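You operate a simulated robot arm through the tools that you are given. There is no shell and no other tool. Be economical: measure what you need, move in short steps, check, and stop when the job is done.

You run a simulated two-armed robot. Do the job below in one go: nothing can be reset, and whatever is moved stays where it is left.

## Task
Change the shed, beat the loose row down with the yellow comb and put the lamp on over it.
Fine: lever to the other letter before you beat; comb back, the other comb stays; lamp slid over the band and switched on.

The check looks at the end state, three seconds after you hand in, the way a careful person would. Anything else that was tipped, shoved, dropped, spilled or broken makes it a failure.

## Robot
Two 7-joint arms with fingered hands on one trunk, on a base that drives. Base frame: it is fixed to the floor where the robot stands at the start and does not move with it; the origin is under the middle of the robot, x ahead of it, y to its left, z up. Lengths are in mm, angles in degrees, forces in N, time in s.
The left shoulder is at the start at [22, 92, 1397], the right one opposite. Places, roughly: blue lamp [600, 0, 1300]; lamp button [700, 0, 700]; shed lever [700, 0, 1000]. Payload 2.1 kg a hand.
The tool frame of a hand sits at the grasp point between the pads (the TCP): z along the fingers, y along the line on which they close. The tips reach 20 mm beyond it. Largest opening 68 mm; the body of the gripper starts 23 mm behind the TCP. The gripper is a hand of 5 fingers: y runs from the thumb to the fingers, the wrist lies at [-10, -79, -131] in the tool frame.
Orientation is that of the tool frame in the base frame, as a unit quaternion [w, x, y, z]. With the fingers straight down and the wrist toward the robot, the tool's x, y and z point along [0, 1, 0], [1, 0, 0] and [0, 0, -1] of the base frame.

## Interface
- The arms move only by the tool arm_command. It takes "left_steps", "right_steps" or both (then of equal length, played together; a hand with none holds still); each is a list of rows, each a list of 2 entries, a list of its own where there are three numbers: the shift along the tool's x, y, z in mm, then the turn, a rotation vector about the tool's x, y, z in degrees. In form: [[[tx, ty, tz], [wx, wy, wz]], ...]. A call has 1 to 8 rows; each row shifts and turns the commanded pose from where the row before left it, along the tool's axes as they then stand. A row lasts 0.2 s, in which the tool goes at most 50 mm and 8.6 degrees; a call with a longer step from one row to the next is refused whole. Where a pose cannot be reached the arm comes as near as it can. A force on the tool above 90 N (or 10 N above the force at the start of the call, whichever is more), or a blocked arm, ends the call early, and 0.2 s more pass. In this call time passes only in rows, and 0.2 s behind the last. It gives the time, the measured TCP pose, the force on the tool (base axes), the opening and the grip force at its end, in the units of the frame above (readings bear some noise), with the torque about the TCP (base axes, N m) and any sound that the robot's microphone picked up, and new pictures: "pictures" is both (left out), scene, wrist or none (wrist: the cameras of the hands that moved).
- Cameras (640 x 400 px; columns grow to the right, rows downward): "scene" is now at [97.5, 14.3, 1534.1]; the picture's right is [0.12, -0.99, -0.00], its down [-0.78, -0.09, -0.62] and it looks along [0.62, 0.07, -0.78] (base axes); focal length 214 px, centre (320, 200). "left" rides on the left gripper at [-54, -58, -72] in its tool frame; the picture's right is [-0.57, -0.39, 0.73], its down [0.73, -0.64, 0.23] and it looks along [0.38, 0.66, 0.65] (tool axes); focal length 226 px, centre (320, 200). "right" rides on the right gripper at [54, -58, -72] in its tool frame; the picture's right is [-0.57, 0.39, -0.73], its down [-0.73, -0.64, 0.23] and it looks along [-0.38, 0.66, 0.65] (tool axes); focal length 226 px, centre (320, 200). There is no depth. A picture from a camera that has moved, and an enlarged one, comes with that camera's place and axes in the base frame and with its lens. The place of the scene camera against the robot may be out by one fixed shift of up to 18 mm in any direction.
- slide_trunk(by): slides the trunk up (or, below 0, down) by that many mm; the arms and the scene camera ride with it, the base frame stays. It gives what a move gives, with no picture.
- base_move(legs): drives the robot by 1 to 6 legs, each [ahead, left, turn to the left] in mm, mm and degrees, along the robot's own axes; the way and the turn of a leg run together, so that a leg with both is an arc; at most 1500 mm and 180 degrees a leg. The arms and the cameras ride along, it lands a little off, and it stops where it bumps. It gives what a move gives, and a new picture of the scene camera.
- curl_fingers(index, middle, ring, little, thumb_bend, thumb_turn, hand): sets how far each is bent, from 0 (flat) to 1 (curled in); at 0.3 the hand is open as for a grip, at 0.7 the pads meet at the TCP. One left out holds its place. A second passes; each finger stops where it meets its share of the squeeze, and holds until it gets a number again. It is the only way to open and close the hand. It gives what a move gives, with no picture; readings hold the bend of each and the force on index, middle, ring, little, thumb and palm. thumb_turn goes from beside the hand (0) to across from the fingers (1), as for a grip.
- turn_head(pan, tilt): turns the head with the scene camera to pan (to the left, within 86 degrees either way) and tilt (down, from -29 to 69), counted from straight ahead of the robot. It gives what a move gives, and a new picture of the scene camera.
- zoom(camera, box): a new picture of the part [left, top, right, bottom] of that camera's present view, enlarged. The clock stands still meanwhile.
- finish_job(): hands the job in; it is judged then, once.

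Work in short steps. Places have to be worked out from the pictures, the camera data and where the tool is seen: move nearer, look again, correct. Check each grasp and each placing, and mend what went wrong. You have 120 turns and 260 pictures in all, those below and enlarged ones among them. Open the grippers and draw the arms clear of the work before you hand the job in, unless the task says otherwise; then end with one line.

The tools are called after ">>>" by a JSON object that holds its "name" and its "arguments". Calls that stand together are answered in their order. arm_command: Moves the arms, as the interface text tells. Its arguments: {"type":"object","properties":{"left_steps":{"type":"array"},"right_steps":{"type":"array"},"pictures":{"type":"string","enum":["both","scene","wrist","none"]}},"required":[]} The other tools are called the same way: slide_trunk (by) slides the trunk up or down; curl_fingers (index, middle, ring, little, thumb_bend, thumb_turn, hand) moves the fingers one by one; base_move (legs) drives the base; turn_head (pan, tilt) turns the head that bears the scene camera; zoom (camera, box) takes an enlarged picture of a part of a camera's view; finish_job () hands the job in.

At the start:

```text
time: 0.0
left_tool_pos: [236.8, 180.5, 1148.4]
left_tool_rot: [-0.001, 0.707, 0.707, 0.0]
left_force: [0.5, 0.5, 0.1]
left_torque: [0.01, 0.0, -0.03]
left_gripper_width: 67.7
left_gripper_force: 0.0
left_shape: jaw
left_bend: [0.3, 0.3, 0.3, 0.3, 0.3, 0.98]
left_finger forces: [0.0, 0.0, 0.0, 0.1, 0.0, 0.0]
right_tool_pos: [362.3, -99.2, 1433.3]
right_tool_rot: [0.001, 0.707, 0.707, 0.001]
right_force: [-1.0, -0.7, 0.6]
right_torque: [0.03, 0.03, 0.01]
right_gripper_width: 67.9
right_gripper_force: 0.2
right_shape: jaw
right_bend: [0.3, 0.3, 0.3, 0.3, 0.3, 0.98]
right_finger forces: [0.0, 0.0, 0.0, 0.1, 0.1, 0.1]
trunk travel left (down, up): [-636.0, 268.0]
robot x, y, heading: [-1.6, -0.0, 0.1]
head pan, tilt: [6.6, 51.4]
```

scene: 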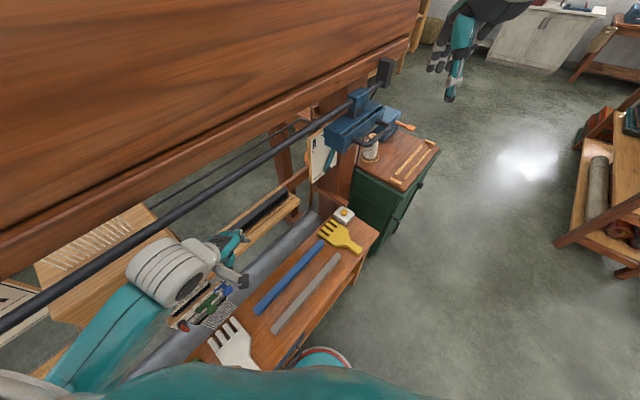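
right: 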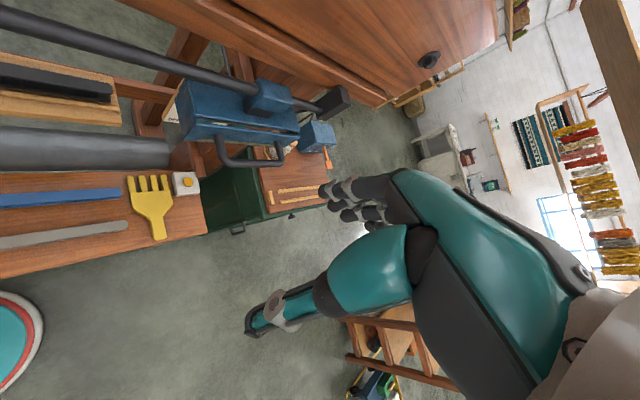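
left: 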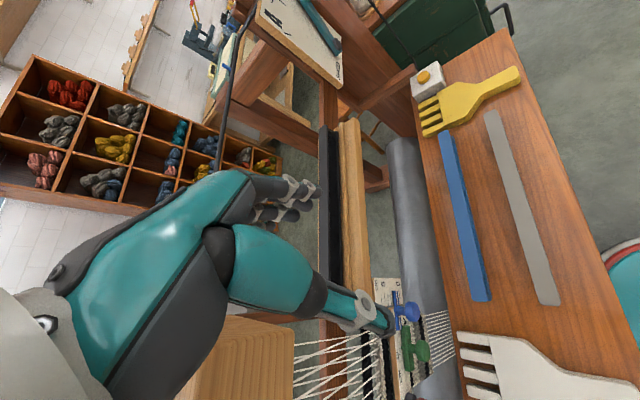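

The loom is ahead with a comb shelf near me, and the blue lamp sits on a rail at right. I look round with the head to see the lever, the band and the letters.

>>> {"name": "turn_head", "arguments": {"pan": 35, "tilt": 55}}

>>> {"name": "turn_head", "arguments": {"pan": 10, "tilt": 69}}

>>> {"name": "zoom", "arguments": {"camera": "left", "box": [200, 0, 640, 400]}}

```text
time: 0.9
left_tool_pos: [237.7, 182.0, 1149.8]
left_tool_rot: [0.0, 0.707, 0.707, 0.0]
left_force: [0.1, -0.3, -0.4]
left_torque: [0.01, 0.01, -0.03]
left_gripper_width: 67.8
left_gripper_force: 0.2
left_shape: jaw
left_bend: [0.3, 0.3, 0.3, 0.3, 0.3, 0.98]
left_finger forces: [0.1, 0.1, 0.0, 0.1, 0.0, 0.1]
right_tool_pos: [360.6, -98.1, 1432.6]
right_tool_rot: [-0.001, 0.707, 0.707, -0.001]
right_force: [0.2, 0.6, -0.7]
right_torque: [0.0, 0.03, -0.03]
right_gripper_width: 67.8
right_gripper_force: 0.0
right_shape: jaw
right_bend: [0.3, 0.3, 0.3, 0.3, 0.3, 0.98]
right_finger forces: [0.0, 0.0, 0.1, 0.0, 0.0, 0.0]
trunk travel left (down, up): [-636.0, 268.0]
robot x, y, heading: [0.5, 0.4, -0.0]
head pan, tilt: [35.0, 55.0]
camera scene: at [81.3, 46.9, 1529.4], right [0.57, -0.82, 0.0], down [-0.67, -0.47, -0.57], along [0.47, 0.33, -0.82], focal length 214 px, centre (320, 200)
```

scene: 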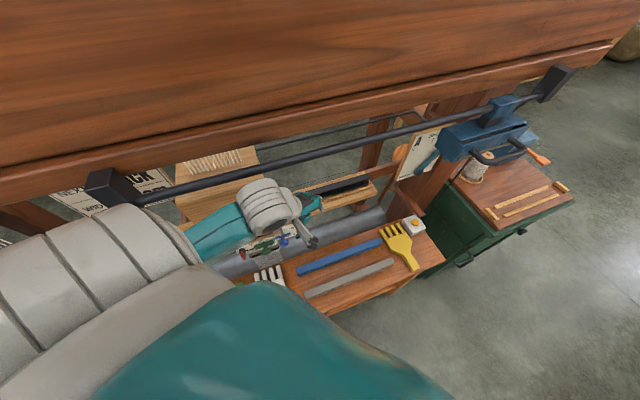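

```text
time: 1.8
left_tool_pos: [238.4, 182.5, 1149.2]
left_tool_rot: [0.0, 0.707, 0.707, -0.001]
left_force: [0.1, -0.1, -0.4]
left_torque: [0.0, -0.05, 0.02]
left_gripper_width: 67.6
left_gripper_force: 0.1
left_shape: jaw
left_bend: [0.3, 0.3, 0.3, 0.3, 0.3, 0.98]
left_finger forces: [0.0, 0.0, 0.0, 0.0, 0.0, 0.0]
right_tool_pos: [361.5, -98.3, 1432.5]
right_tool_rot: [0.0, 0.707, 0.708, -0.001]
right_force: [-0.3, 0.5, 0.4]
right_torque: [0.03, -0.01, 0.04]
right_gripper_width: 67.8
right_gripper_force: 0.2
right_shape: jaw
right_bend: [0.3, 0.3, 0.3, 0.3, 0.3, 0.98]
right_finger forces: [0.0, 0.0, 0.0, 0.0, 0.0, 0.1]
trunk travel left (down, up): [-636.0, 268.0]
robot x, y, heading: [0.5, 0.5, -0.4]
head pan, tilt: [10.0, 68.8]
camera scene: at [77.3, 15.4, 1514.0], right [0.17, -0.98, 0.0], down [-0.92, -0.16, -0.36], along [0.36, 0.06, -0.93], focal length 214 px, centre (320, 200)
```

scene: 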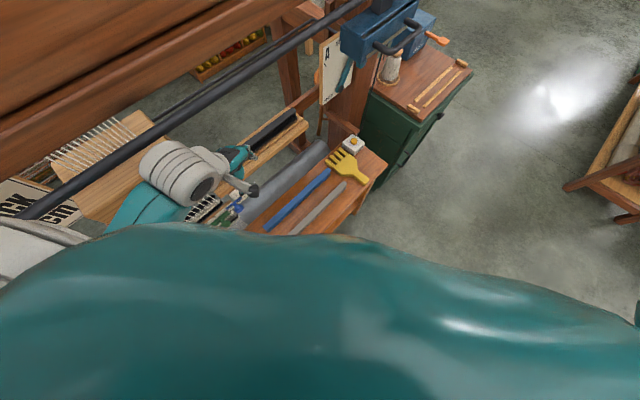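

```text
1.00 times, centred on (420, 200) of left (not enlarged: the box is as wide or as high as the picture)
camera zoom: at [178.7, 127.0, 1220.7], right [-0.39, -0.57, -0.73], down [-0.64, 0.73, -0.23], along [0.66, 0.38, -0.65], focal length 226 px, centre (220, 200)
```

zoom: 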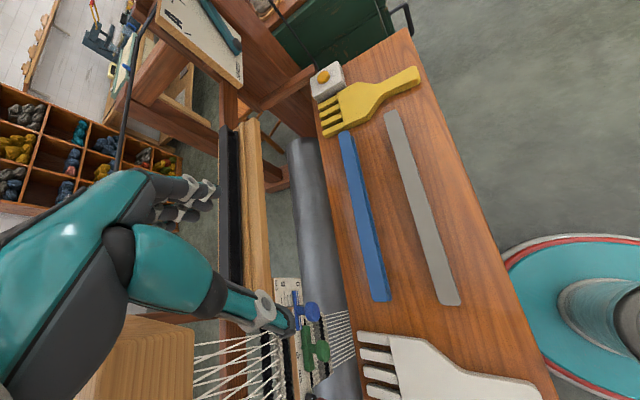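

The teal lever with a letter card hangs on the right post, the white box with an amber button looks like the lamp button, and the band lies below my left hand. I enlarge these parts.

>>> {"name": "zoom", "arguments": {"camera": "scene", "box": [290, 0, 450, 100]}}

>>> {"name": "zoom", "arguments": {"camera": "left", "box": [240, 0, 400, 100]}}

>>> {"name": "zoom", "arguments": {"camera": "right", "box": [120, 60, 360, 210]}}

>>> {"name": "zoom", "arguments": {"camera": "left", "box": [280, 260, 504, 400]}}

```text
4.00 times, centred on (370, 50) of scene
camera zoom: at [77.3, 15.4, 1514.0], right [0.17, -0.98, 0.0], down [-0.92, -0.16, -0.36], along [0.36, 0.06, -0.93], focal length 858 px, centre (120, 800)
```

zoom: 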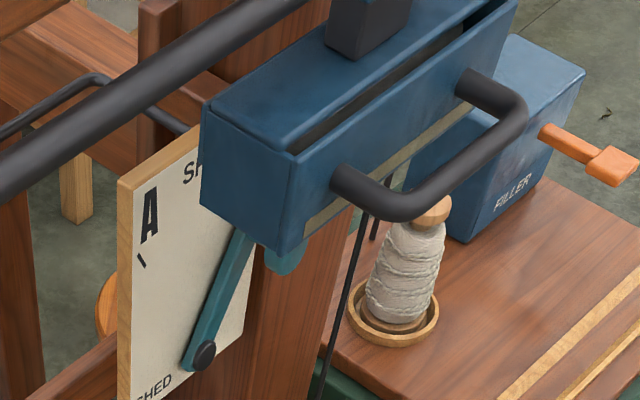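

```text
4.00 times, centred on (320, 50) of left
camera zoom: at [178.7, 127.0, 1220.7], right [-0.39, -0.57, -0.73], down [-0.64, 0.73, -0.23], along [0.66, 0.38, -0.65], focal length 904 px, centre (320, 800)
```

zoom: 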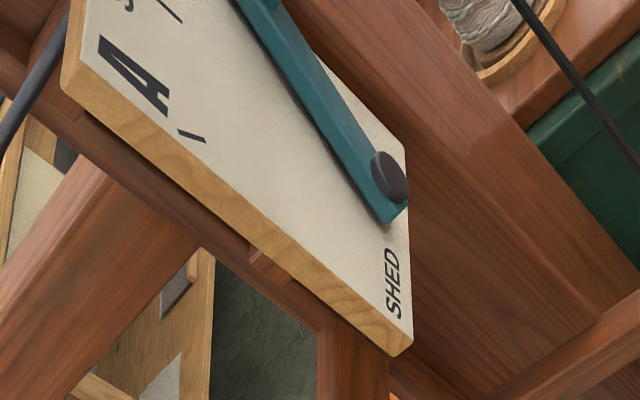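

```text
2.67 times, centred on (240, 135) of right
camera zoom: at [303.3, -43.7, 1504.9], right [0.39, -0.57, 0.73], down [-0.64, -0.73, -0.23], along [0.66, -0.38, -0.65], focal length 603 px, centre (533, 373)
```

zoom: 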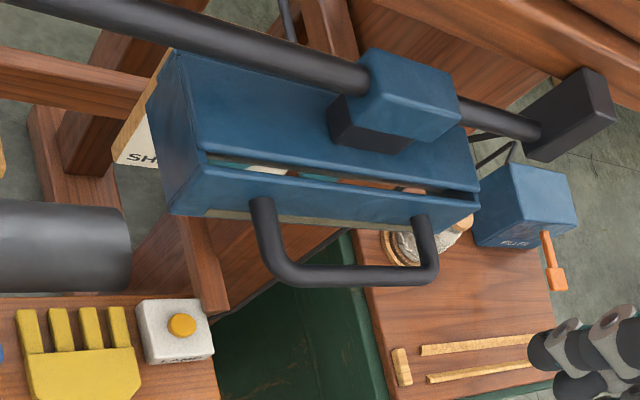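

```text
2.86 times, centred on (392, 330) of left
camera zoom: at [178.7, 127.0, 1220.7], right [-0.39, -0.57, -0.73], down [-0.64, 0.73, -0.23], along [0.66, 0.38, -0.65], focal length 646 px, centre (114, -171)
```

zoom: 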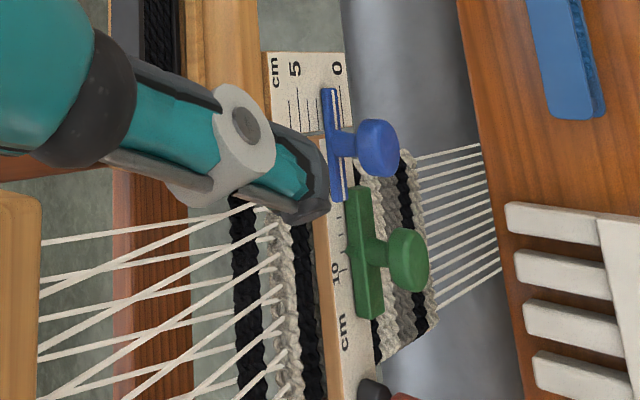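

The loom stands turned: its long axis runs at about -33° from my x, so I should turn about 57° left to face it. First I draw the raised right hand in and down so it clears the rail and panel when I turn.

>>> {"name": "arm_command", "arguments": {"right_steps": [[[-10, -16, 36], [0, 0, 0]], [[-10, -16, 36], [0, 0, 0]], [[-10, -16, 36], [0, 0, 0]], [[-10, -16, 36], [0, 0, 0]], [[-10, -16, 36], [0, 0, 0]], [[-10, -16, 36], [0, 0, 0]], [[-10, -16, 36], [0, 0, 0]], [[-10, -16, 36], [0, 0, 0]]], "pictures": "none"}}

>>> {"name": "turn_head", "arguments": {"pan": -60, "tilt": 30}}

>>> {"name": "turn_head", "arguments": {"pan": 57, "tilt": 20}}

```text
time: 3.6
left_tool_pos: [237.1, 181.8, 1149.5]
left_tool_rot: [0.001, 0.707, 0.707, 0.0]
left_force: [0.6, 0.3, -0.4]
left_torque: [-0.03, 0.0, -0.02]
left_gripper_width: 67.8
left_gripper_force: 0.0
left_shape: jaw
left_bend: [0.3, 0.3, 0.3, 0.3, 0.3, 0.98]
left_finger forces: [0.0, 0.0, 0.1, 0.0, 0.0, 0.0]
right_tool_pos: [244.4, -171.6, 1148.8]
right_tool_rot: [0.0, 0.698, 0.716, 0.005]
right_force: [0.7, 0.7, 0.2]
right_torque: [0.01, 0.01, 0.01]
right_gripper_width: 67.6
right_gripper_force: 0.0
right_shape: jaw
right_bend: [0.3, 0.3, 0.3, 0.3, 0.3, 0.98]
right_finger forces: [0.1, 0.1, 0.1, 0.0, 0.0, 0.0]
right hand out of reach, approached as far as the arm can: row 6, 8
trunk travel left (down, up): [-636.0, 268.0]
robot x, y, heading: [-0.0, 0.5, -0.0]
head pan, tilt: [10.0, 68.8]
```

```text
time: 5.0
left_tool_pos: [237.7, 181.8, 1149.4]
left_tool_rot: [0.0, 0.708, 0.706, 0.0]
left_force: [-0.5, -0.6, 0.7]
left_torque: [0.0, -0.03, -0.01]
left_gripper_width: 67.8
left_gripper_force: 0.2
left_shape: jaw
left_bend: [0.3, 0.3, 0.3, 0.3, 0.3, 0.98]
left_finger forces: [0.0, 0.0, 0.1, 0.0, 0.0, 0.0]
right_tool_pos: [246.4, -171.3, 1147.7]
right_tool_rot: [-0.002, 0.699, 0.715, 0.005]
right_force: [0.2, 0.0, -0.1]
right_torque: [-0.02, 0.0, 0.01]
right_gripper_width: 67.6
right_gripper_force: 0.1
right_shape: jaw
right_bend: [0.3, 0.3, 0.3, 0.3, 0.3, 0.98]
right_finger forces: [0.1, 0.1, 0.0, 0.1, 0.0, 0.1]
trunk travel left (down, up): [-636.0, 268.0]
robot x, y, heading: [0.7, 4.5, 0.1]
head pan, tilt: [-60.0, 30.0]
camera scene: at [67.4, -72.7, 1565.4], right [-0.87, -0.5, 0.0], down [-0.25, 0.43, -0.87], along [0.43, -0.75, -0.5], focal length 214 px, centre (320, 200)
```

scene: 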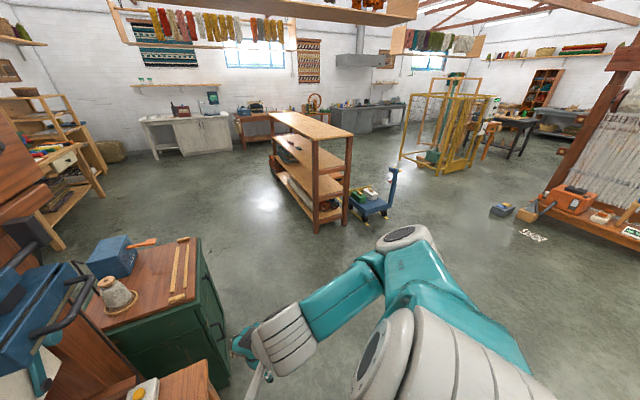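

```text
time: 7.0
left_tool_pos: [238.3, 180.9, 1150.3]
left_tool_rot: [0.0, 0.707, 0.707, 0.0]
left_force: [0.2, 0.3, 0.8]
left_torque: [-0.02, 0.0, -0.02]
left_gripper_width: 67.7
left_gripper_force: 0.1
left_shape: jaw
left_bend: [0.3, 0.3, 0.3, 0.3, 0.3, 0.98]
left_finger forces: [0.0, 0.0, 0.0, 0.0, 0.1, 0.1]
right_tool_pos: [244.6, -172.0, 1148.5]
right_tool_rot: [-0.002, 0.699, 0.715, 0.004]
right_force: [0.6, 0.6, 0.5]
right_torque: [-0.04, -0.03, -0.04]
right_gripper_width: 67.7
right_gripper_force: 0.1
right_shape: jaw
right_bend: [0.3, 0.3, 0.3, 0.3, 0.3, 0.98]
right_finger forces: [0.0, 0.1, 0.0, 0.1, 0.0, 0.0]
trunk travel left (down, up): [-636.0, 268.0]
robot x, y, heading: [-1.3, 3.5, 0.0]
head pan, tilt: [57.0, 20.0]
camera scene: at [72.9, 83.6, 1581.5], right [0.84, -0.55, 0.0], down [-0.19, -0.29, -0.94], along [0.51, 0.79, -0.34], focal length 214 px, centre (320, 200)
```

scene: 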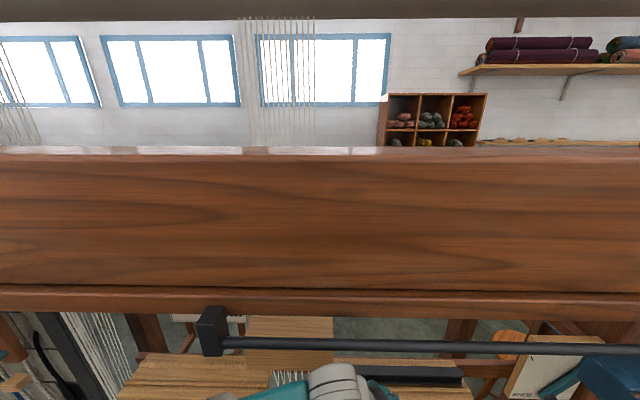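

The floor behind is free. I back 150 mm off the loom and turn 57° to face it, then look.

>>> {"name": "base_move", "arguments": {"legs": [[-82, -126, 0], [0, 0, 57]]}}

>>> {"name": "turn_head", "arguments": {"pan": 0, "tilt": 50}}

```text
time: 11.0
left_tool_pos: [-116.8, 168.5, 1150.0]
left_tool_rot: [0.0, 0.267, 0.964, 0.0]
left_force: [-1.0, -0.1, -0.4]
left_torque: [-0.01, 0.01, -0.02]
left_gripper_width: 67.7
left_gripper_force: 0.0
left_shape: jaw
left_bend: [0.3, 0.3, 0.3, 0.3, 0.3, 0.98]
left_finger forces: [0.0, 0.0, 0.0, 0.0, 0.1, 0.0]
right_tool_pos: [189.3, -6.9, 1148.1]
right_tool_rot: [-0.005, 0.256, 0.967, 0.003]
right_force: [-0.4, 0.6, 0.2]
right_torque: [-0.04, -0.01, 0.02]
right_gripper_width: 67.7
right_gripper_force: 0.1
right_shape: jaw
right_bend: [0.3, 0.3, 0.3, 0.3, 0.3, 0.98]
right_finger forces: [0.0, 0.0, 0.0, 0.0, 0.0, 0.0]
trunk travel left (down, up): [-636.0, 268.0]
robot x, y, heading: [-80.4, -133.6, 59.1]
head pan, tilt: [57.0, 20.0]
camera scene: at [-108.4, -28.2, 1581.5], right [0.9, 0.44, 0.0], down [0.15, -0.31, -0.94], along [-0.41, 0.84, -0.34], focal length 214 px, centre (320, 200)
```

scene: 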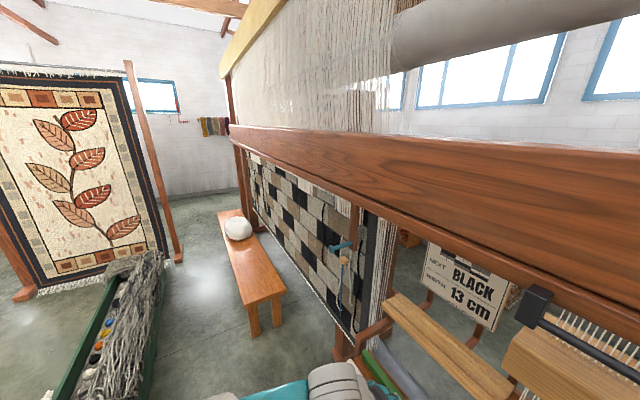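

```text
time: 12.3
left_tool_pos: [-116.9, 169.3, 1150.7]
left_tool_rot: [0.0, 0.268, 0.964, 0.0]
left_force: [-0.5, -0.8, -0.3]
left_torque: [0.02, 0.0, -0.03]
left_gripper_width: 67.7
left_gripper_force: 0.1
left_shape: jaw
left_bend: [0.3, 0.3, 0.3, 0.3, 0.3, 0.98]
left_finger forces: [0.0, 0.0, 0.0, 0.0, 0.0, 0.0]
right_tool_pos: [189.5, -7.4, 1148.8]
right_tool_rot: [-0.004, 0.255, 0.967, 0.003]
right_force: [0.2, -1.0, 0.4]
right_torque: [-0.02, -0.02, 0.01]
right_gripper_width: 67.6
right_gripper_force: 0.1
right_shape: jaw
right_bend: [0.3, 0.3, 0.3, 0.3, 0.3, 0.98]
right_finger forces: [0.0, 0.1, 0.1, 0.1, 0.0, 0.0]
trunk travel left (down, up): [-636.0, 268.0]
robot x, y, heading: [-83.6, -127.4, 59.2]
head pan, tilt: [0.0, 50.0]
camera scene: at [-27.9, -45.8, 1536.0], right [0.86, -0.51, 0.0], down [-0.39, -0.66, -0.64], along [0.33, 0.55, -0.77], focal length 214 px, centre (320, 200)
```

scene: 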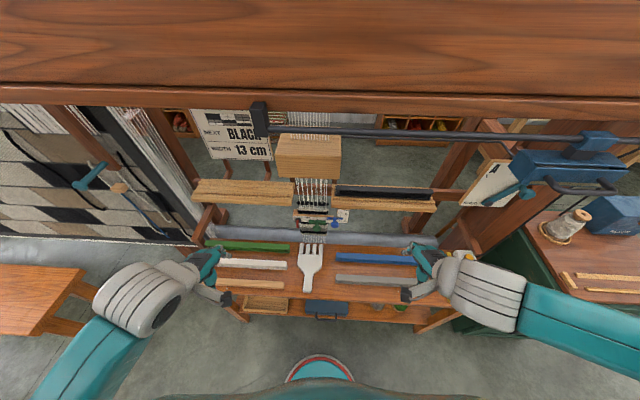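

Good overview now. I enlarge the sign, the band, and the lever area.

>>> {"name": "zoom", "arguments": {"camera": "scene", "box": [180, 100, 372, 220]}}

>>> {"name": "zoom", "arguments": {"camera": "scene", "box": [272, 170, 352, 250]}}

>>> {"name": "zoom", "arguments": {"camera": "scene", "box": [440, 110, 640, 260]}}

>>> {"name": "zoom", "arguments": {"camera": "left", "box": [0, 0, 640, 400]}}

>>> {"name": "zoom", "arguments": {"camera": "right", "box": [0, 0, 640, 400]}}

```text
3.33 times, centred on (276, 160) of scene
camera zoom: at [-27.9, -45.8, 1536.0], right [0.86, -0.51, 0.0], down [-0.39, -0.66, -0.64], along [0.33, 0.55, -0.77], focal length 715 px, centre (467, 333)
```

zoom: 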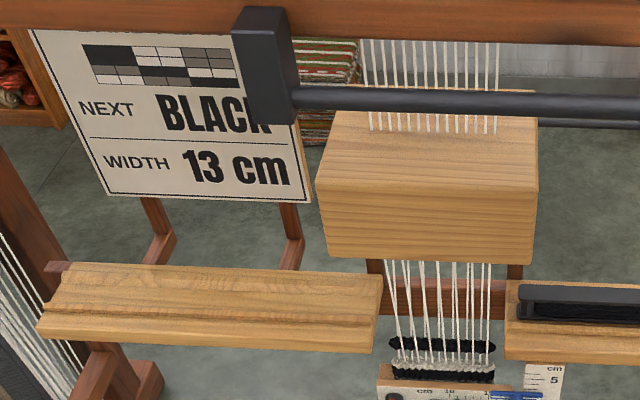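

```text
5.00 times, centred on (312, 210) of scene
camera zoom: at [-27.9, -45.8, 1536.0], right [0.86, -0.51, 0.0], down [-0.39, -0.66, -0.64], along [0.33, 0.55, -0.77], focal length 1072 px, centre (360, 150)
```

zoom: 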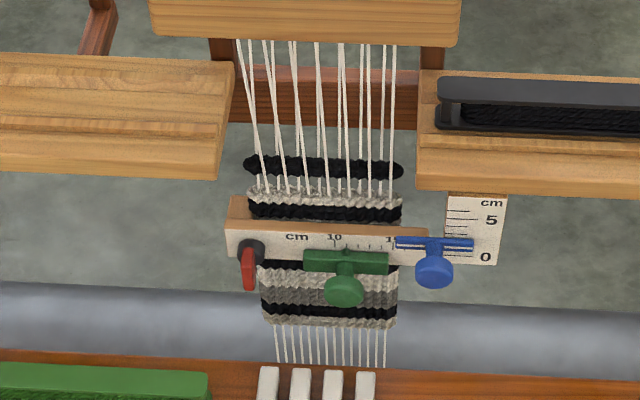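

```text
2.67 times, centred on (540, 185) of scene
camera zoom: at [-27.9, -45.8, 1536.0], right [0.86, -0.51, 0.0], down [-0.39, -0.66, -0.64], along [0.33, 0.55, -0.77], focal length 572 px, centre (-267, 240)
```

zoom: 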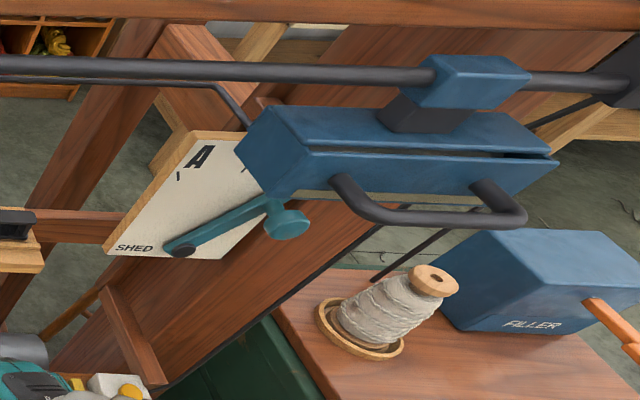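

```text
1.00 times, centred on (320, 200) of left (not enlarged: the box is as wide or as high as the picture)
camera zoom: at [-100.7, 90.2, 1220.7], right [0.29, -0.62, -0.73], down [-0.96, -0.17, -0.23], along [0.02, 0.76, -0.65], focal length 226 px, centre (320, 200)
```

zoom: 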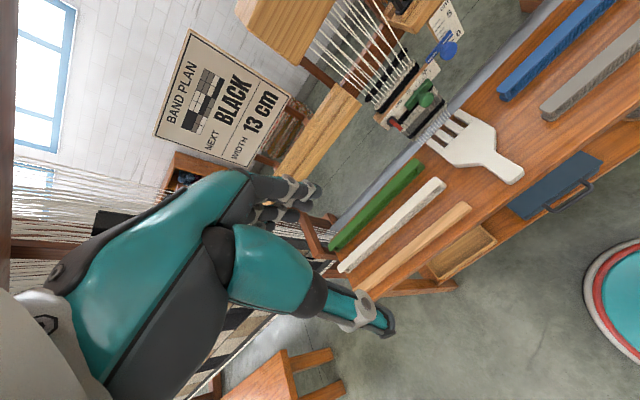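

```text
1.00 times, centred on (320, 200) of right (not enlarged: the box is as wide or as high as the picture)
camera zoom: at [113.5, -31.1, 1220.5], right [0.69, 0.05, 0.72], down [0.32, -0.92, -0.24], along [0.65, 0.4, -0.65], focal length 226 px, centre (320, 200)
```

zoom: 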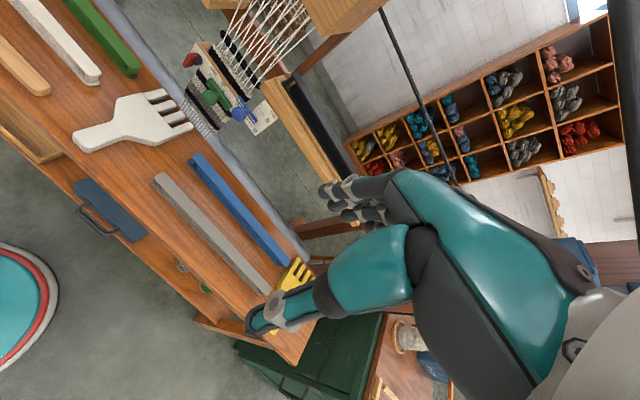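

The scale of things is clear: the lever pivot is about E 530 / N 400 / z 980 in loom axes, its knob upper right (at "B"), so it must swing left to A; the yellow comb lies on the shelf beside the LAMP button. I drive right along the loom to about E 360 and look at the lever from there.

>>> {"name": "base_move", "arguments": {"legs": [[10, -360, -1.9]]}}

>>> {"name": "turn_head", "arguments": {"pan": -25, "tilt": 45}}

>>> {"name": "zoom", "arguments": {"camera": "right", "box": [0, 0, 640, 400]}}

```text
time: 14.5
left_tool_pos: [199.4, -8.1, 1150.6]
left_tool_rot: [-0.001, 0.284, 0.959, 0.0]
left_force: [-0.5, 0.4, 0.1]
left_torque: [-0.01, 0.02, 0.0]
left_gripper_width: 67.9
left_gripper_force: 0.1
left_shape: jaw
left_bend: [0.3, 0.3, 0.3, 0.3, 0.3, 0.98]
left_finger forces: [0.0, 0.1, 0.0, 0.0, 0.0, 0.1]
right_tool_pos: [498.8, -194.4, 1147.7]
right_tool_rot: [-0.003, 0.272, 0.962, 0.003]
right_force: [-0.2, 0.0, 0.0]
right_torque: [0.01, 0.05, -0.01]
right_gripper_width: 67.7
right_gripper_force: 0.1
right_shape: jaw
right_bend: [0.3, 0.3, 0.3, 0.3, 0.3, 0.98]
right_finger forces: [0.0, 0.0, 0.1, 0.0, 0.1, 0.1]
trunk travel left (down, up): [-636.0, 268.0]
robot x, y, heading: [219.1, -307.8, 57.2]
head pan, tilt: [0.0, 50.0]
camera scene: at [280.4, -226.2, 1535.9], right [0.84, -0.54, 0.0], down [-0.42, -0.64, -0.64], along [0.35, 0.54, -0.77], focal length 214 px, centre (320, 200)
```

scene: 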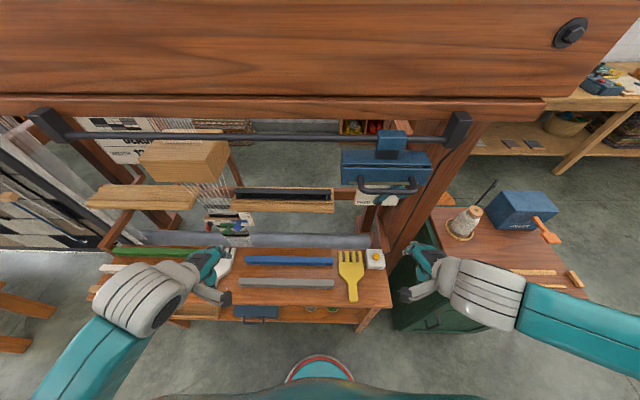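

```text
time: 15.4
left_tool_pos: [197.9, -8.5, 1149.9]
left_tool_rot: [0.0, 0.284, 0.959, -0.001]
left_force: [0.1, -0.2, -0.1]
left_torque: [0.02, 0.02, 0.0]
left_gripper_width: 67.8
left_gripper_force: 0.1
left_shape: jaw
left_bend: [0.3, 0.3, 0.3, 0.3, 0.3, 0.98]
left_finger forces: [0.1, 0.1, 0.0, 0.1, 0.0, 0.0]
right_tool_pos: [498.0, -194.8, 1148.8]
right_tool_rot: [-0.003, 0.273, 0.962, 0.003]
right_force: [-0.7, -0.6, -0.5]
right_torque: [0.0, -0.01, -0.03]
right_gripper_width: 67.9
right_gripper_force: 0.1
right_shape: jaw
right_bend: [0.3, 0.3, 0.3, 0.3, 0.3, 0.98]
right_finger forces: [0.0, 0.1, 0.0, 0.0, 0.0, 0.0]
trunk travel left (down, up): [-636.0, 268.0]
robot x, y, heading: [224.0, -309.1, 57.0]
head pan, tilt: [-25.0, 45.0]
camera scene: at [306.7, -247.2, 1542.8], right [0.53, -0.85, 0.0], down [-0.6, -0.38, -0.71], along [0.6, 0.38, -0.71], focal length 214 px, centre (320, 200)
```

scene: 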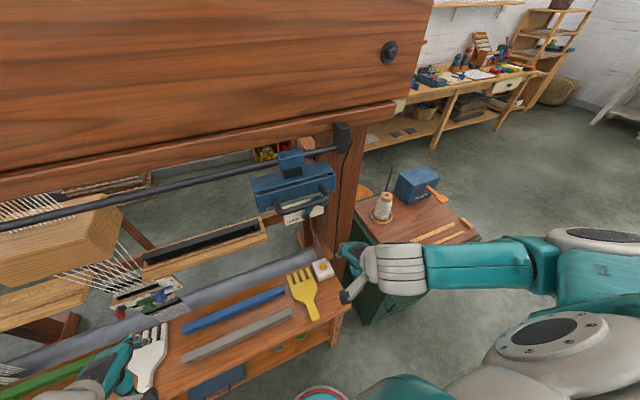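

```text
1.00 times, centred on (320, 200) of right (not enlarged: the box is as wide or as high as the picture)
camera zoom: at [421.6, -216.3, 1220.4], right [0.69, 0.03, 0.72], down [0.29, -0.93, -0.24], along [0.67, 0.37, -0.65], focal length 226 px, centre (320, 200)
```

zoom: 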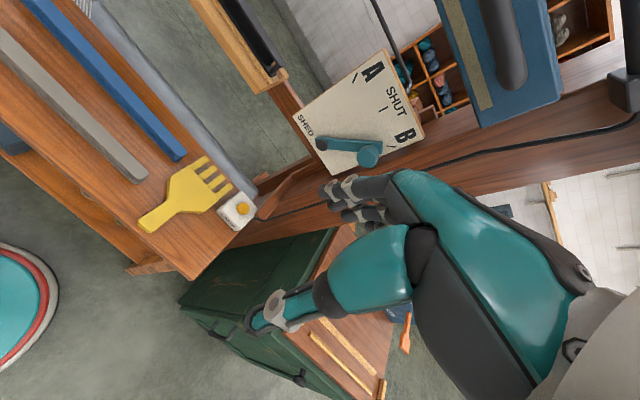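

The right wrist camera now shows the card clearly: A – SHUT – B, lever at B. I enlarge it and the scene view.

>>> {"name": "zoom", "arguments": {"camera": "right", "box": [270, 30, 462, 150]}}

>>> {"name": "turn_head", "arguments": {"pan": 0, "tilt": 45}}

>>> {"name": "zoom", "arguments": {"camera": "scene", "box": [320, 130, 480, 230]}}

>>> {"name": "zoom", "arguments": {"camera": "scene", "box": [320, 230, 416, 290]}}

```text
3.33 times, centred on (366, 90) of right
camera zoom: at [421.6, -216.3, 1220.4], right [0.69, 0.03, 0.72], down [0.29, -0.93, -0.24], along [0.67, 0.37, -0.65], focal length 754 px, centre (167, 567)
```

zoom: 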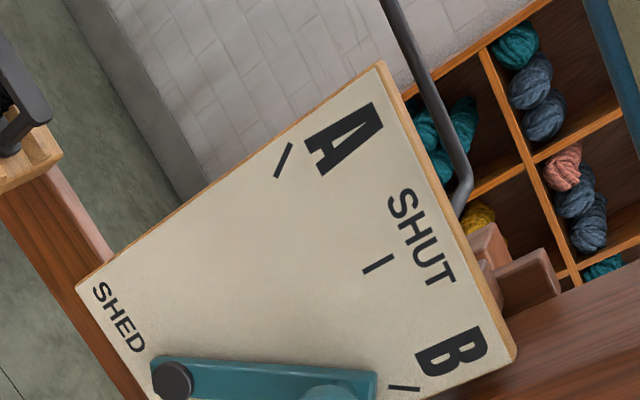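

```text
time: 16.3
left_tool_pos: [198.3, -9.3, 1149.7]
left_tool_rot: [0.0, 0.285, 0.959, 0.0]
left_force: [0.2, 0.3, -0.7]
left_torque: [-0.03, 0.0, 0.02]
left_gripper_width: 67.8
left_gripper_force: 0.1
left_shape: jaw
left_bend: [0.3, 0.3, 0.3, 0.3, 0.3, 0.98]
left_finger forces: [0.1, 0.1, 0.1, 0.1, 0.0, 0.1]
right_tool_pos: [497.4, -194.4, 1148.2]
right_tool_rot: [-0.005, 0.273, 0.962, 0.003]
right_force: [1.3, -1.1, 0.6]
right_torque: [-0.01, 0.02, -0.02]
right_gripper_width: 67.9
right_gripper_force: 0.1
right_shape: jaw
right_bend: [0.3, 0.3, 0.3, 0.3, 0.3, 0.98]
right_finger forces: [0.1, 0.0, 0.0, 0.0, 0.0, 0.0]
trunk travel left (down, up): [-636.0, 268.0]
robot x, y, heading: [218.1, -308.7, 57.4]
head pan, tilt: [0.0, 45.0]
camera scene: at [282.1, -222.3, 1542.9], right [0.84, -0.54, 0.0], down [-0.39, -0.59, -0.71], along [0.39, 0.59, -0.71], focal length 214 px, centre (320, 200)
```

scene: 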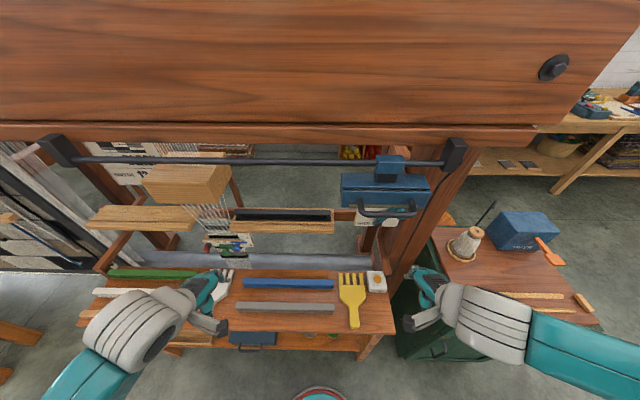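

```text
4.00 times, centred on (400, 180) of scene
camera zoom: at [282.1, -222.3, 1542.9], right [0.84, -0.54, 0.0], down [-0.39, -0.59, -0.71], along [0.39, 0.59, -0.71], focal length 858 px, centre (0, 280)
```

zoom: 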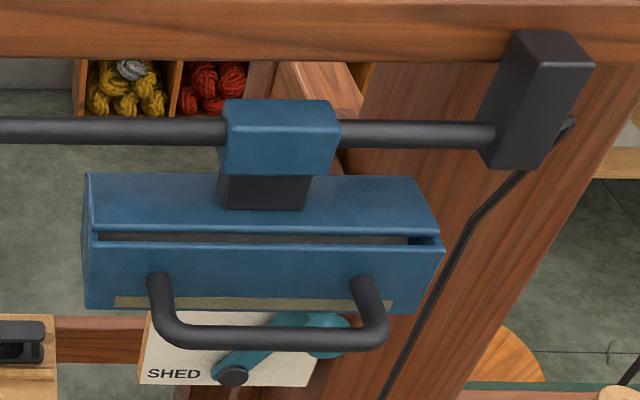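

```text
6.67 times, centred on (368, 260) of scene
camera zoom: at [282.1, -222.3, 1542.9], right [0.84, -0.54, 0.0], down [-0.39, -0.59, -0.71], along [0.39, 0.59, -0.71], focal length 1430 px, centre (0, -200)
```

zoom: 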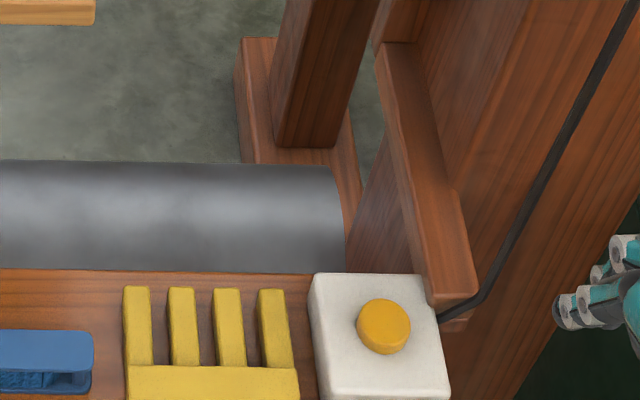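

Lever: pivot about (E 552, N 417, z 965), knob at 45° right, about (616, 405, 1030); lamp body bottom is about z 1220. I drop the trunk 150 mm, then bring the right hand forward and turn it to a handshake pose (fingers ahead, palm left).

>>> {"name": "slide_trunk", "arguments": {"by": -150}}

>>> {"name": "arm_command", "arguments": {"right_steps": [[[-10, 40, 0], [0, 0, 0]], [[-10, 40, 0], [0, 0, 0]], [[-10, 20, 0], [0, 0, 0]], [[0, 0, 0], [-4.9, 4.9, 4.9]], [[0, 0, 0], [-4.9, 4.9, 4.9]], [[0, 0, 0], [-4.9, 4.9, 4.9]], [[0, 0, 0], [-4.9, 4.9, 4.9]], [[0, 0, 0], [-4.9, 4.9, 4.9]]], "pictures": "both"}}

```text
time: 18.1
left_tool_pos: [199.6, -8.1, 1000.1]
left_tool_rot: [0.0, 0.284, 0.959, 0.0]
left_force: [-0.3, 0.4, 0.0]
left_torque: [0.02, -0.01, 0.02]
left_gripper_width: 67.7
left_gripper_force: 0.0
left_shape: jaw
left_bend: [0.3, 0.3, 0.3, 0.3, 0.3, 0.98]
left_finger forces: [0.0, 0.0, 0.0, 0.0, 0.1, 0.0]
right_tool_pos: [498.3, -195.1, 998.2]
right_tool_rot: [-0.004, 0.273, 0.962, 0.002]
right_force: [-0.3, 0.3, 0.0]
right_torque: [-0.01, -0.01, -0.03]
right_gripper_width: 67.6
right_gripper_force: 0.1
right_shape: jaw
right_bend: [0.3, 0.3, 0.3, 0.3, 0.3, 0.98]
right_finger forces: [0.0, 0.0, 0.0, 0.0, 0.0, 0.0]
trunk travel left (down, up): [-486.0, 418.0]
robot x, y, heading: [220.1, -307.1, 57.0]
head pan, tilt: [0.0, 45.0]
```

```text
time: 19.9
left_tool_pos: [198.4, -7.8, 999.8]
left_tool_rot: [0.0, 0.284, 0.959, 0.001]
left_force: [0.6, 0.1, 0.2]
left_torque: [0.02, -0.03, -0.01]
left_gripper_width: 67.7
left_gripper_force: 0.1
left_shape: jaw
left_bend: [0.3, 0.3, 0.3, 0.3, 0.3, 0.98]
left_finger forces: [0.0, 0.0, 0.0, 0.0, 0.0, 0.0]
right_tool_pos: [577.3, -125.4, 998.3]
right_tool_rot: [-0.147, 0.456, 0.838, 0.26]
right_force: [-0.4, -0.1, 0.6]
right_torque: [0.01, 0.01, 0.01]
right_gripper_width: 67.6
right_gripper_force: 0.0
right_shape: jaw
right_bend: [0.3, 0.3, 0.3, 0.3, 0.3, 0.98]
right_finger forces: [0.0, 0.1, 0.0, 0.0, 0.1, 0.1]
trunk travel left (down, up): [-486.0, 418.0]
robot x, y, heading: [224.9, -305.9, 56.7]
head pan, tilt: [0.0, 45.0]
camera scene: at [286.4, -215.3, 1392.5], right [0.84, -0.54, 0.0], down [-0.38, -0.59, -0.71], along [0.38, 0.59, -0.71], focal length 214 px, centre (320, 200)
camera right: at [498.1, -155.3, 1066.4], right [0.64, -0.63, 0.44], down [-0.14, -0.66, -0.74], along [0.76, 0.41, -0.51], focal length 226 px, centre (320, 200)
```

scene: 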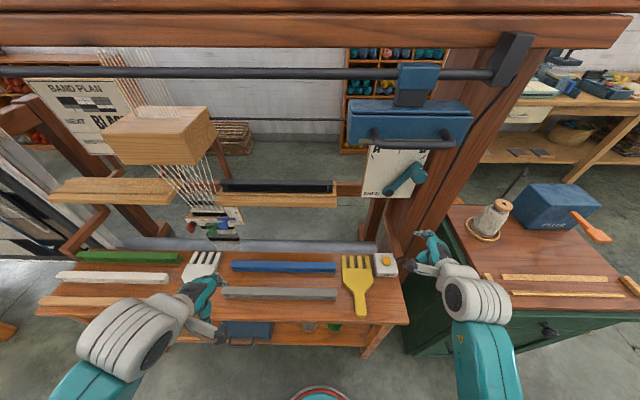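
right: 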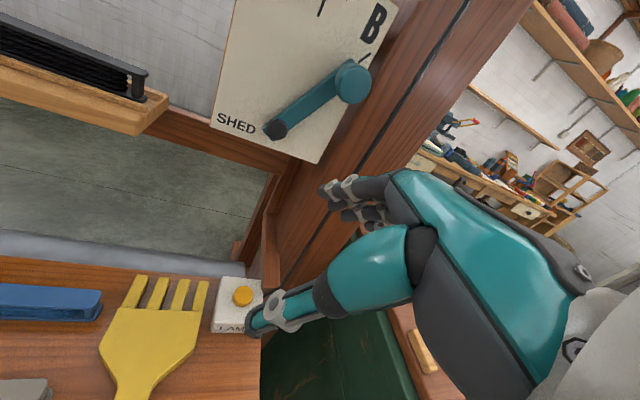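

Lever now triangulates to pivot (550, 412, 964) and knob (600, 382, 1052). I finish the turn of the hand and swing the thumb out of the way.

>>> {"name": "arm_command", "arguments": {"right_steps": [[[0, 0, 0], [-4.9, 4.9, 4.9]], [[0, 0, 0], [-4.9, 4.9, 4.9]], [[0, 0, 0], [-4.9, 4.9, 4.9]], [[0, 0, 0], [-4.9, 4.9, 4.9]], [[0, 0, 0], [-4.9, 4.9, 4.9]], [[0, 0, 0], [-4.9, 4.9, 4.9]], [[0, 0, 0], [-4.9, 4.9, 4.9]], [[0, 0, 0], [-4.9, 4.9, 4.9]]], "pictures": "none"}}

>>> {"name": "curl_fingers", "arguments": {"hand": "right", "thumb_turn": 0, "thumb_bend": 0.1}}

>>> {"name": "arm_command", "arguments": {"right_steps": [[[0, 0, 0], [-4.6, 4.6, 4.6]], [[24, 23, 20], [0, 0, 0]], [[24, 23, 20], [0, 0, 0]]], "pictures": "both"}}

```text
time: 21.3
left_tool_pos: [198.0, -8.0, 999.6]
left_tool_rot: [0.0, 0.284, 0.959, 0.0]
left_force: [-0.2, -0.1, -0.1]
left_torque: [0.05, 0.01, -0.02]
left_gripper_width: 67.7
left_gripper_force: 0.0
left_shape: jaw
left_bend: [0.3, 0.3, 0.3, 0.3, 0.3, 0.98]
left_finger forces: [0.0, 0.0, 0.1, 0.1, 0.1, 0.0]
right_tool_pos: [600.3, -139.8, 1006.6]
right_tool_rot: [-0.229, 0.555, 0.609, 0.518]
right_force: [0.9, 0.2, -0.8]
right_torque: [-0.02, 0.0, -0.03]
right_gripper_width: 67.8
right_gripper_force: 0.1
right_shape: jaw
right_bend: [0.3, 0.3, 0.3, 0.3, 0.3, 0.98]
right_finger forces: [0.0, 0.0, 0.0, 0.0, 0.0, 0.0]
trunk travel left (down, up): [-486.0, 418.0]
robot x, y, heading: [220.8, -304.3, 57.1]
head pan, tilt: [0.0, 45.0]
stopped in row 7 (right hand): the arm was blocked; the commanded pose is now the measured one
```

```text
time: 22.3
left_tool_pos: [198.0, -7.9, 997.8]
left_tool_rot: [0.0, 0.283, 0.959, 0.0]
left_force: [-0.1, -0.7, 0.0]
left_torque: [-0.01, 0.0, 0.0]
left_gripper_width: 67.6
left_gripper_force: 0.0
left_shape: jaw
left_bend: [0.3, 0.3, 0.3, 0.3, 0.3, 0.98]
left_finger forces: [0.0, 0.1, 0.0, 0.0, 0.0, 0.0]
right_tool_pos: [600.6, -141.0, 1005.2]
right_tool_rot: [-0.23, 0.555, 0.609, 0.517]
right_force: [0.1, 0.8, -0.3]
right_torque: [-0.02, -0.01, -0.01]
right_gripper_width: 96.8
right_gripper_force: 0.0
right_shape: fingers
right_bend: [0.3, 0.3, 0.3, 0.3, 0.1, 0.0]
right_finger forces: [0.0, 0.1, 0.1, 0.0, 0.0, 0.0]
trunk travel left (down, up): [-486.0, 418.0]
robot x, y, heading: [219.3, -307.2, 57.1]
head pan, tilt: [0.0, 45.0]
```

```text
time: 23.1
left_tool_pos: [197.8, -7.9, 1000.1]
left_tool_rot: [0.001, 0.284, 0.959, -0.002]
left_force: [0.1, 0.5, -0.3]
left_torque: [-0.04, 0.0, 0.01]
left_gripper_width: 67.7
left_gripper_force: 0.1
left_shape: jaw
left_bend: [0.3, 0.3, 0.3, 0.3, 0.3, 0.98]
left_finger forces: [0.0, 0.0, 0.1, 0.0, 0.0, 0.0]
right_tool_pos: [650.5, -101.1, 1060.9]
right_tool_rot: [-0.245, 0.563, 0.555, 0.561]
right_force: [0.6, -0.4, -0.3]
right_torque: [-0.01, -0.02, -0.03]
right_gripper_width: 97.2
right_gripper_force: 0.0
right_shape: fingers
right_bend: [0.3, 0.3, 0.3, 0.3, 0.1, 0.0]
right_finger forces: [0.0, 0.0, 0.0, 0.0, 0.0, 0.0]
trunk travel left (down, up): [-486.0, 418.0]
robot x, y, heading: [219.9, -306.3, 57.6]
head pan, tilt: [0.0, 45.0]
camera scene: at [285.8, -214.1, 1392.5], right [0.84, -0.54, 0.0], down [-0.38, -0.59, -0.71], along [0.38, 0.59, -0.71], focal length 214 px, centre (320, 200)
camera right: at [559.1, -130.8, 1108.9], right [0.23, -0.95, -0.2], down [-0.32, 0.12, -0.94], along [0.92, 0.27, -0.27], focal length 226 px, centre (320, 200)
```

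scene: 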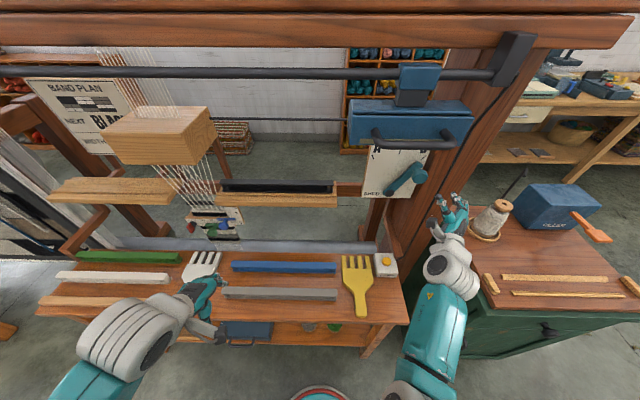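
right: 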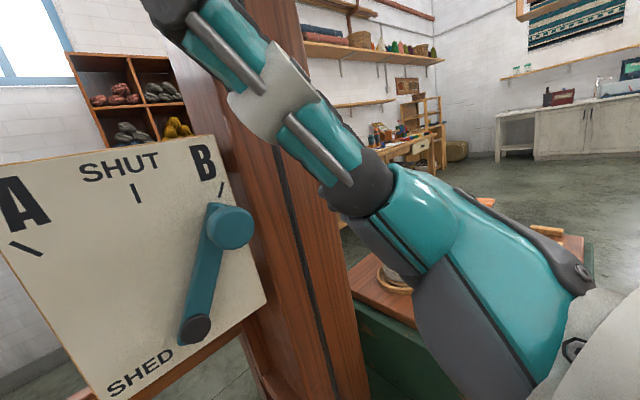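

Knob confirmed at about (600, 382, 1051), radius ≈19. The hand is right of it, so I advance until the fingertips pass alongside the knob on its right.

>>> {"name": "arm_command", "arguments": {"right_steps": [[[1.7, 15, 32], [0, 0, 0]], [[1.7, 10, 34], [0, 0, 0]], [[1.7, 9, 35], [0, 0, 0]]], "pictures": "both"}}

```text
time: 23.9
left_tool_pos: [199.4, -8.9, 1000.2]
left_tool_rot: [0.0, 0.284, 0.959, 0.0]
left_force: [0.3, -0.1, 0.5]
left_torque: [-0.02, 0.01, -0.04]
left_gripper_width: 67.7
left_gripper_force: 0.1
left_shape: jaw
left_bend: [0.3, 0.3, 0.3, 0.3, 0.3, 0.98]
left_finger forces: [0.0, 0.0, 0.0, 0.1, 0.0, 0.1]
right_tool_pos: [711.6, -17.9, 1046.5]
right_tool_rot: [-0.253, 0.566, 0.555, 0.555]
right_force: [-0.3, -1.0, 0.1]
right_torque: [-0.05, -0.02, 0.0]
right_gripper_width: 96.9
right_gripper_force: 0.1
right_shape: fingers
right_bend: [0.3, 0.3, 0.3, 0.3, 0.1, 0.0]
right_finger forces: [0.0, 0.1, 0.0, 0.0, 0.0, 0.0]
trunk travel left (down, up): [-486.0, 418.0]
robot x, y, heading: [224.6, -308.4, 57.0]
head pan, tilt: [0.0, 45.0]
camera scene: at [286.6, -215.2, 1392.5], right [0.84, -0.54, 0.0], down [-0.38, -0.59, -0.71], along [0.38, 0.59, -0.71], focal length 214 px, centre (320, 200)
camera right: at [621.3, -47.9, 1095.7], right [0.23, -0.95, -0.2], down [-0.33, 0.12, -0.94], along [0.91, 0.28, -0.29], focal length 226 px, centre (320, 200)
```

scene: 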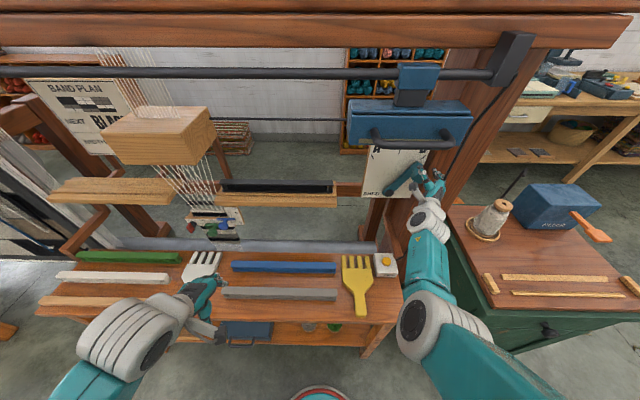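
right: 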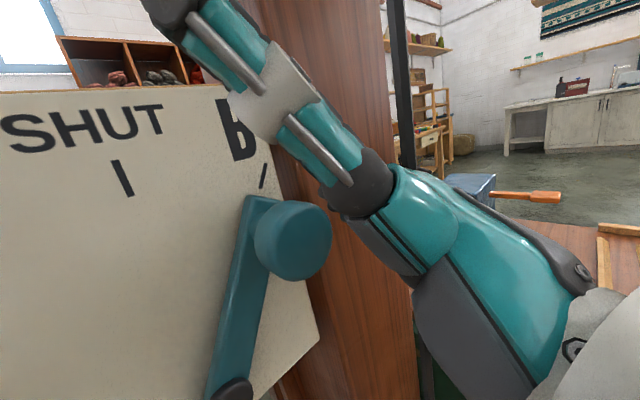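

Fingers are beside the knob with no contact. I sweep left along −E in small steps.

>>> {"name": "arm_command", "arguments": {"right_steps": [[[9.9, -22.5, 4.6], [0, 0, 0]], [[9.9, -22.5, 4.6], [0, 0, 0]], [[9.9, -22.5, 4.6], [0, 0, 0]]], "pictures": "wrist"}}

```text
time: 24.7
left_tool_pos: [196.6, -8.9, 999.1]
left_tool_rot: [0.001, 0.284, 0.959, -0.001]
left_force: [0.7, -0.4, -1.0]
left_torque: [0.01, 0.03, 0.0]
left_gripper_width: 67.7
left_gripper_force: 0.1
left_shape: jaw
left_bend: [0.3, 0.3, 0.3, 0.3, 0.3, 0.98]
left_finger forces: [0.0, 0.0, 0.0, 0.0, 0.1, 0.1]
right_tool_pos: [645.0, 22.3, 1050.8]
right_tool_rot: [-0.251, 0.566, 0.554, 0.556]
right_force: [2.7, 2.4, 24.3]
right_torque: [-0.32, -0.63, 0.04]
right_gripper_width: 92.6
right_gripper_force: 10.7
right_shape: fingers
right_bend: [0.2, 0.28, 0.3, 0.3, 0.1, 0.0]
right_finger forces: [19.2, 1.9, 0.0, 0.0, 0.1, 0.1]
trunk travel left (down, up): [-486.0, 418.0]
robot x, y, heading: [220.6, -305.4, 57.1]
head pan, tilt: [0.0, 45.0]
camera right: at [554.9, -7.4, 1099.4], right [0.23, -0.95, -0.2], down [-0.33, 0.12, -0.94], along [0.92, 0.28, -0.29], focal length 226 px, centre (320, 200)
```

right: 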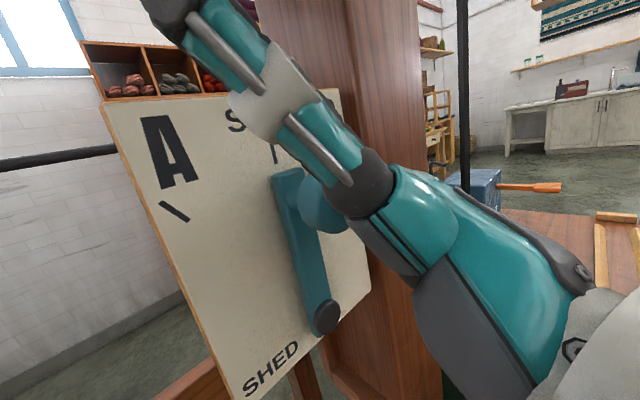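

The lever is moving (now near SHUT), index finger pressing. I continue left, easing down with the arc.

>>> {"name": "arm_command", "arguments": {"right_steps": [[[8, -18.5, 4], [0, 0, 0]], [[7, -19, 4], [0, 0, 0]]], "pictures": "both"}}

```text
time: 25.3
left_tool_pos: [199.0, -7.0, 998.1]
left_tool_rot: [0.0, 0.284, 0.959, -0.001]
left_force: [0.2, -0.5, -0.5]
left_torque: [0.0, 0.01, 0.0]
left_gripper_width: 67.9
left_gripper_force: 0.3
left_shape: jaw
left_bend: [0.3, 0.3, 0.3, 0.3, 0.3, 0.98]
left_finger forces: [0.0, 0.0, 0.1, 0.1, 0.0, 0.1]
right_tool_pos: [613.0, 47.1, 1041.9]
right_tool_rot: [-0.254, 0.569, 0.555, 0.552]
right_force: [-0.9, -1.6, 1.2]
right_torque: [0.03, -0.03, -0.02]
right_gripper_width: 97.4
right_gripper_force: 1.1
right_shape: fingers
right_bend: [0.29, 0.3, 0.3, 0.3, 0.1, 0.0]
right_finger forces: [1.1, 0.0, 0.0, 0.1, 0.0, 0.0]
right hand out of reach, approached as far as the arm can: row 2
trunk travel left (down, up): [-486.0, 418.0]
robot x, y, heading: [225.1, -307.8, 57.1]
head pan, tilt: [0.0, 45.0]
camera scene: at [286.9, -215.1, 1392.1], right [0.84, -0.54, 0.0], down [-0.38, -0.59, -0.71], along [0.38, 0.59, -0.71], focal length 214 px, centre (320, 200)
camera right: at [523.6, 16.5, 1091.3], right [0.23, -0.95, -0.2], down [-0.34, 0.11, -0.93], along [0.91, 0.28, -0.3], focal length 226 px, centre (320, 200)
```

scene: 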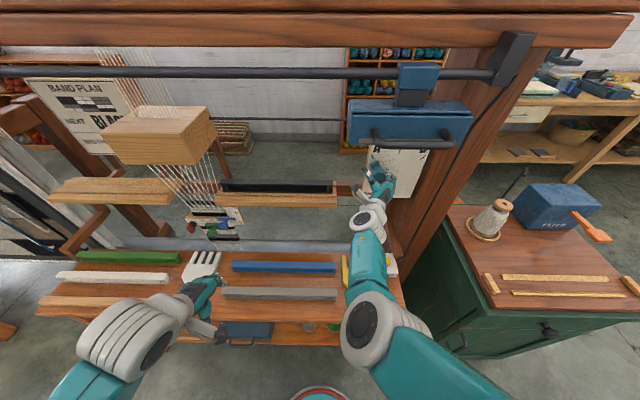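
right: 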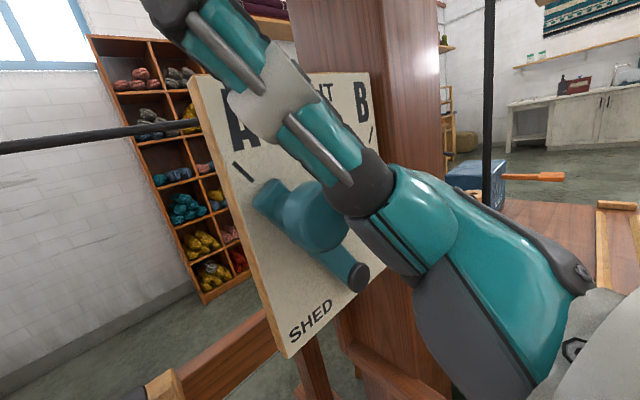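

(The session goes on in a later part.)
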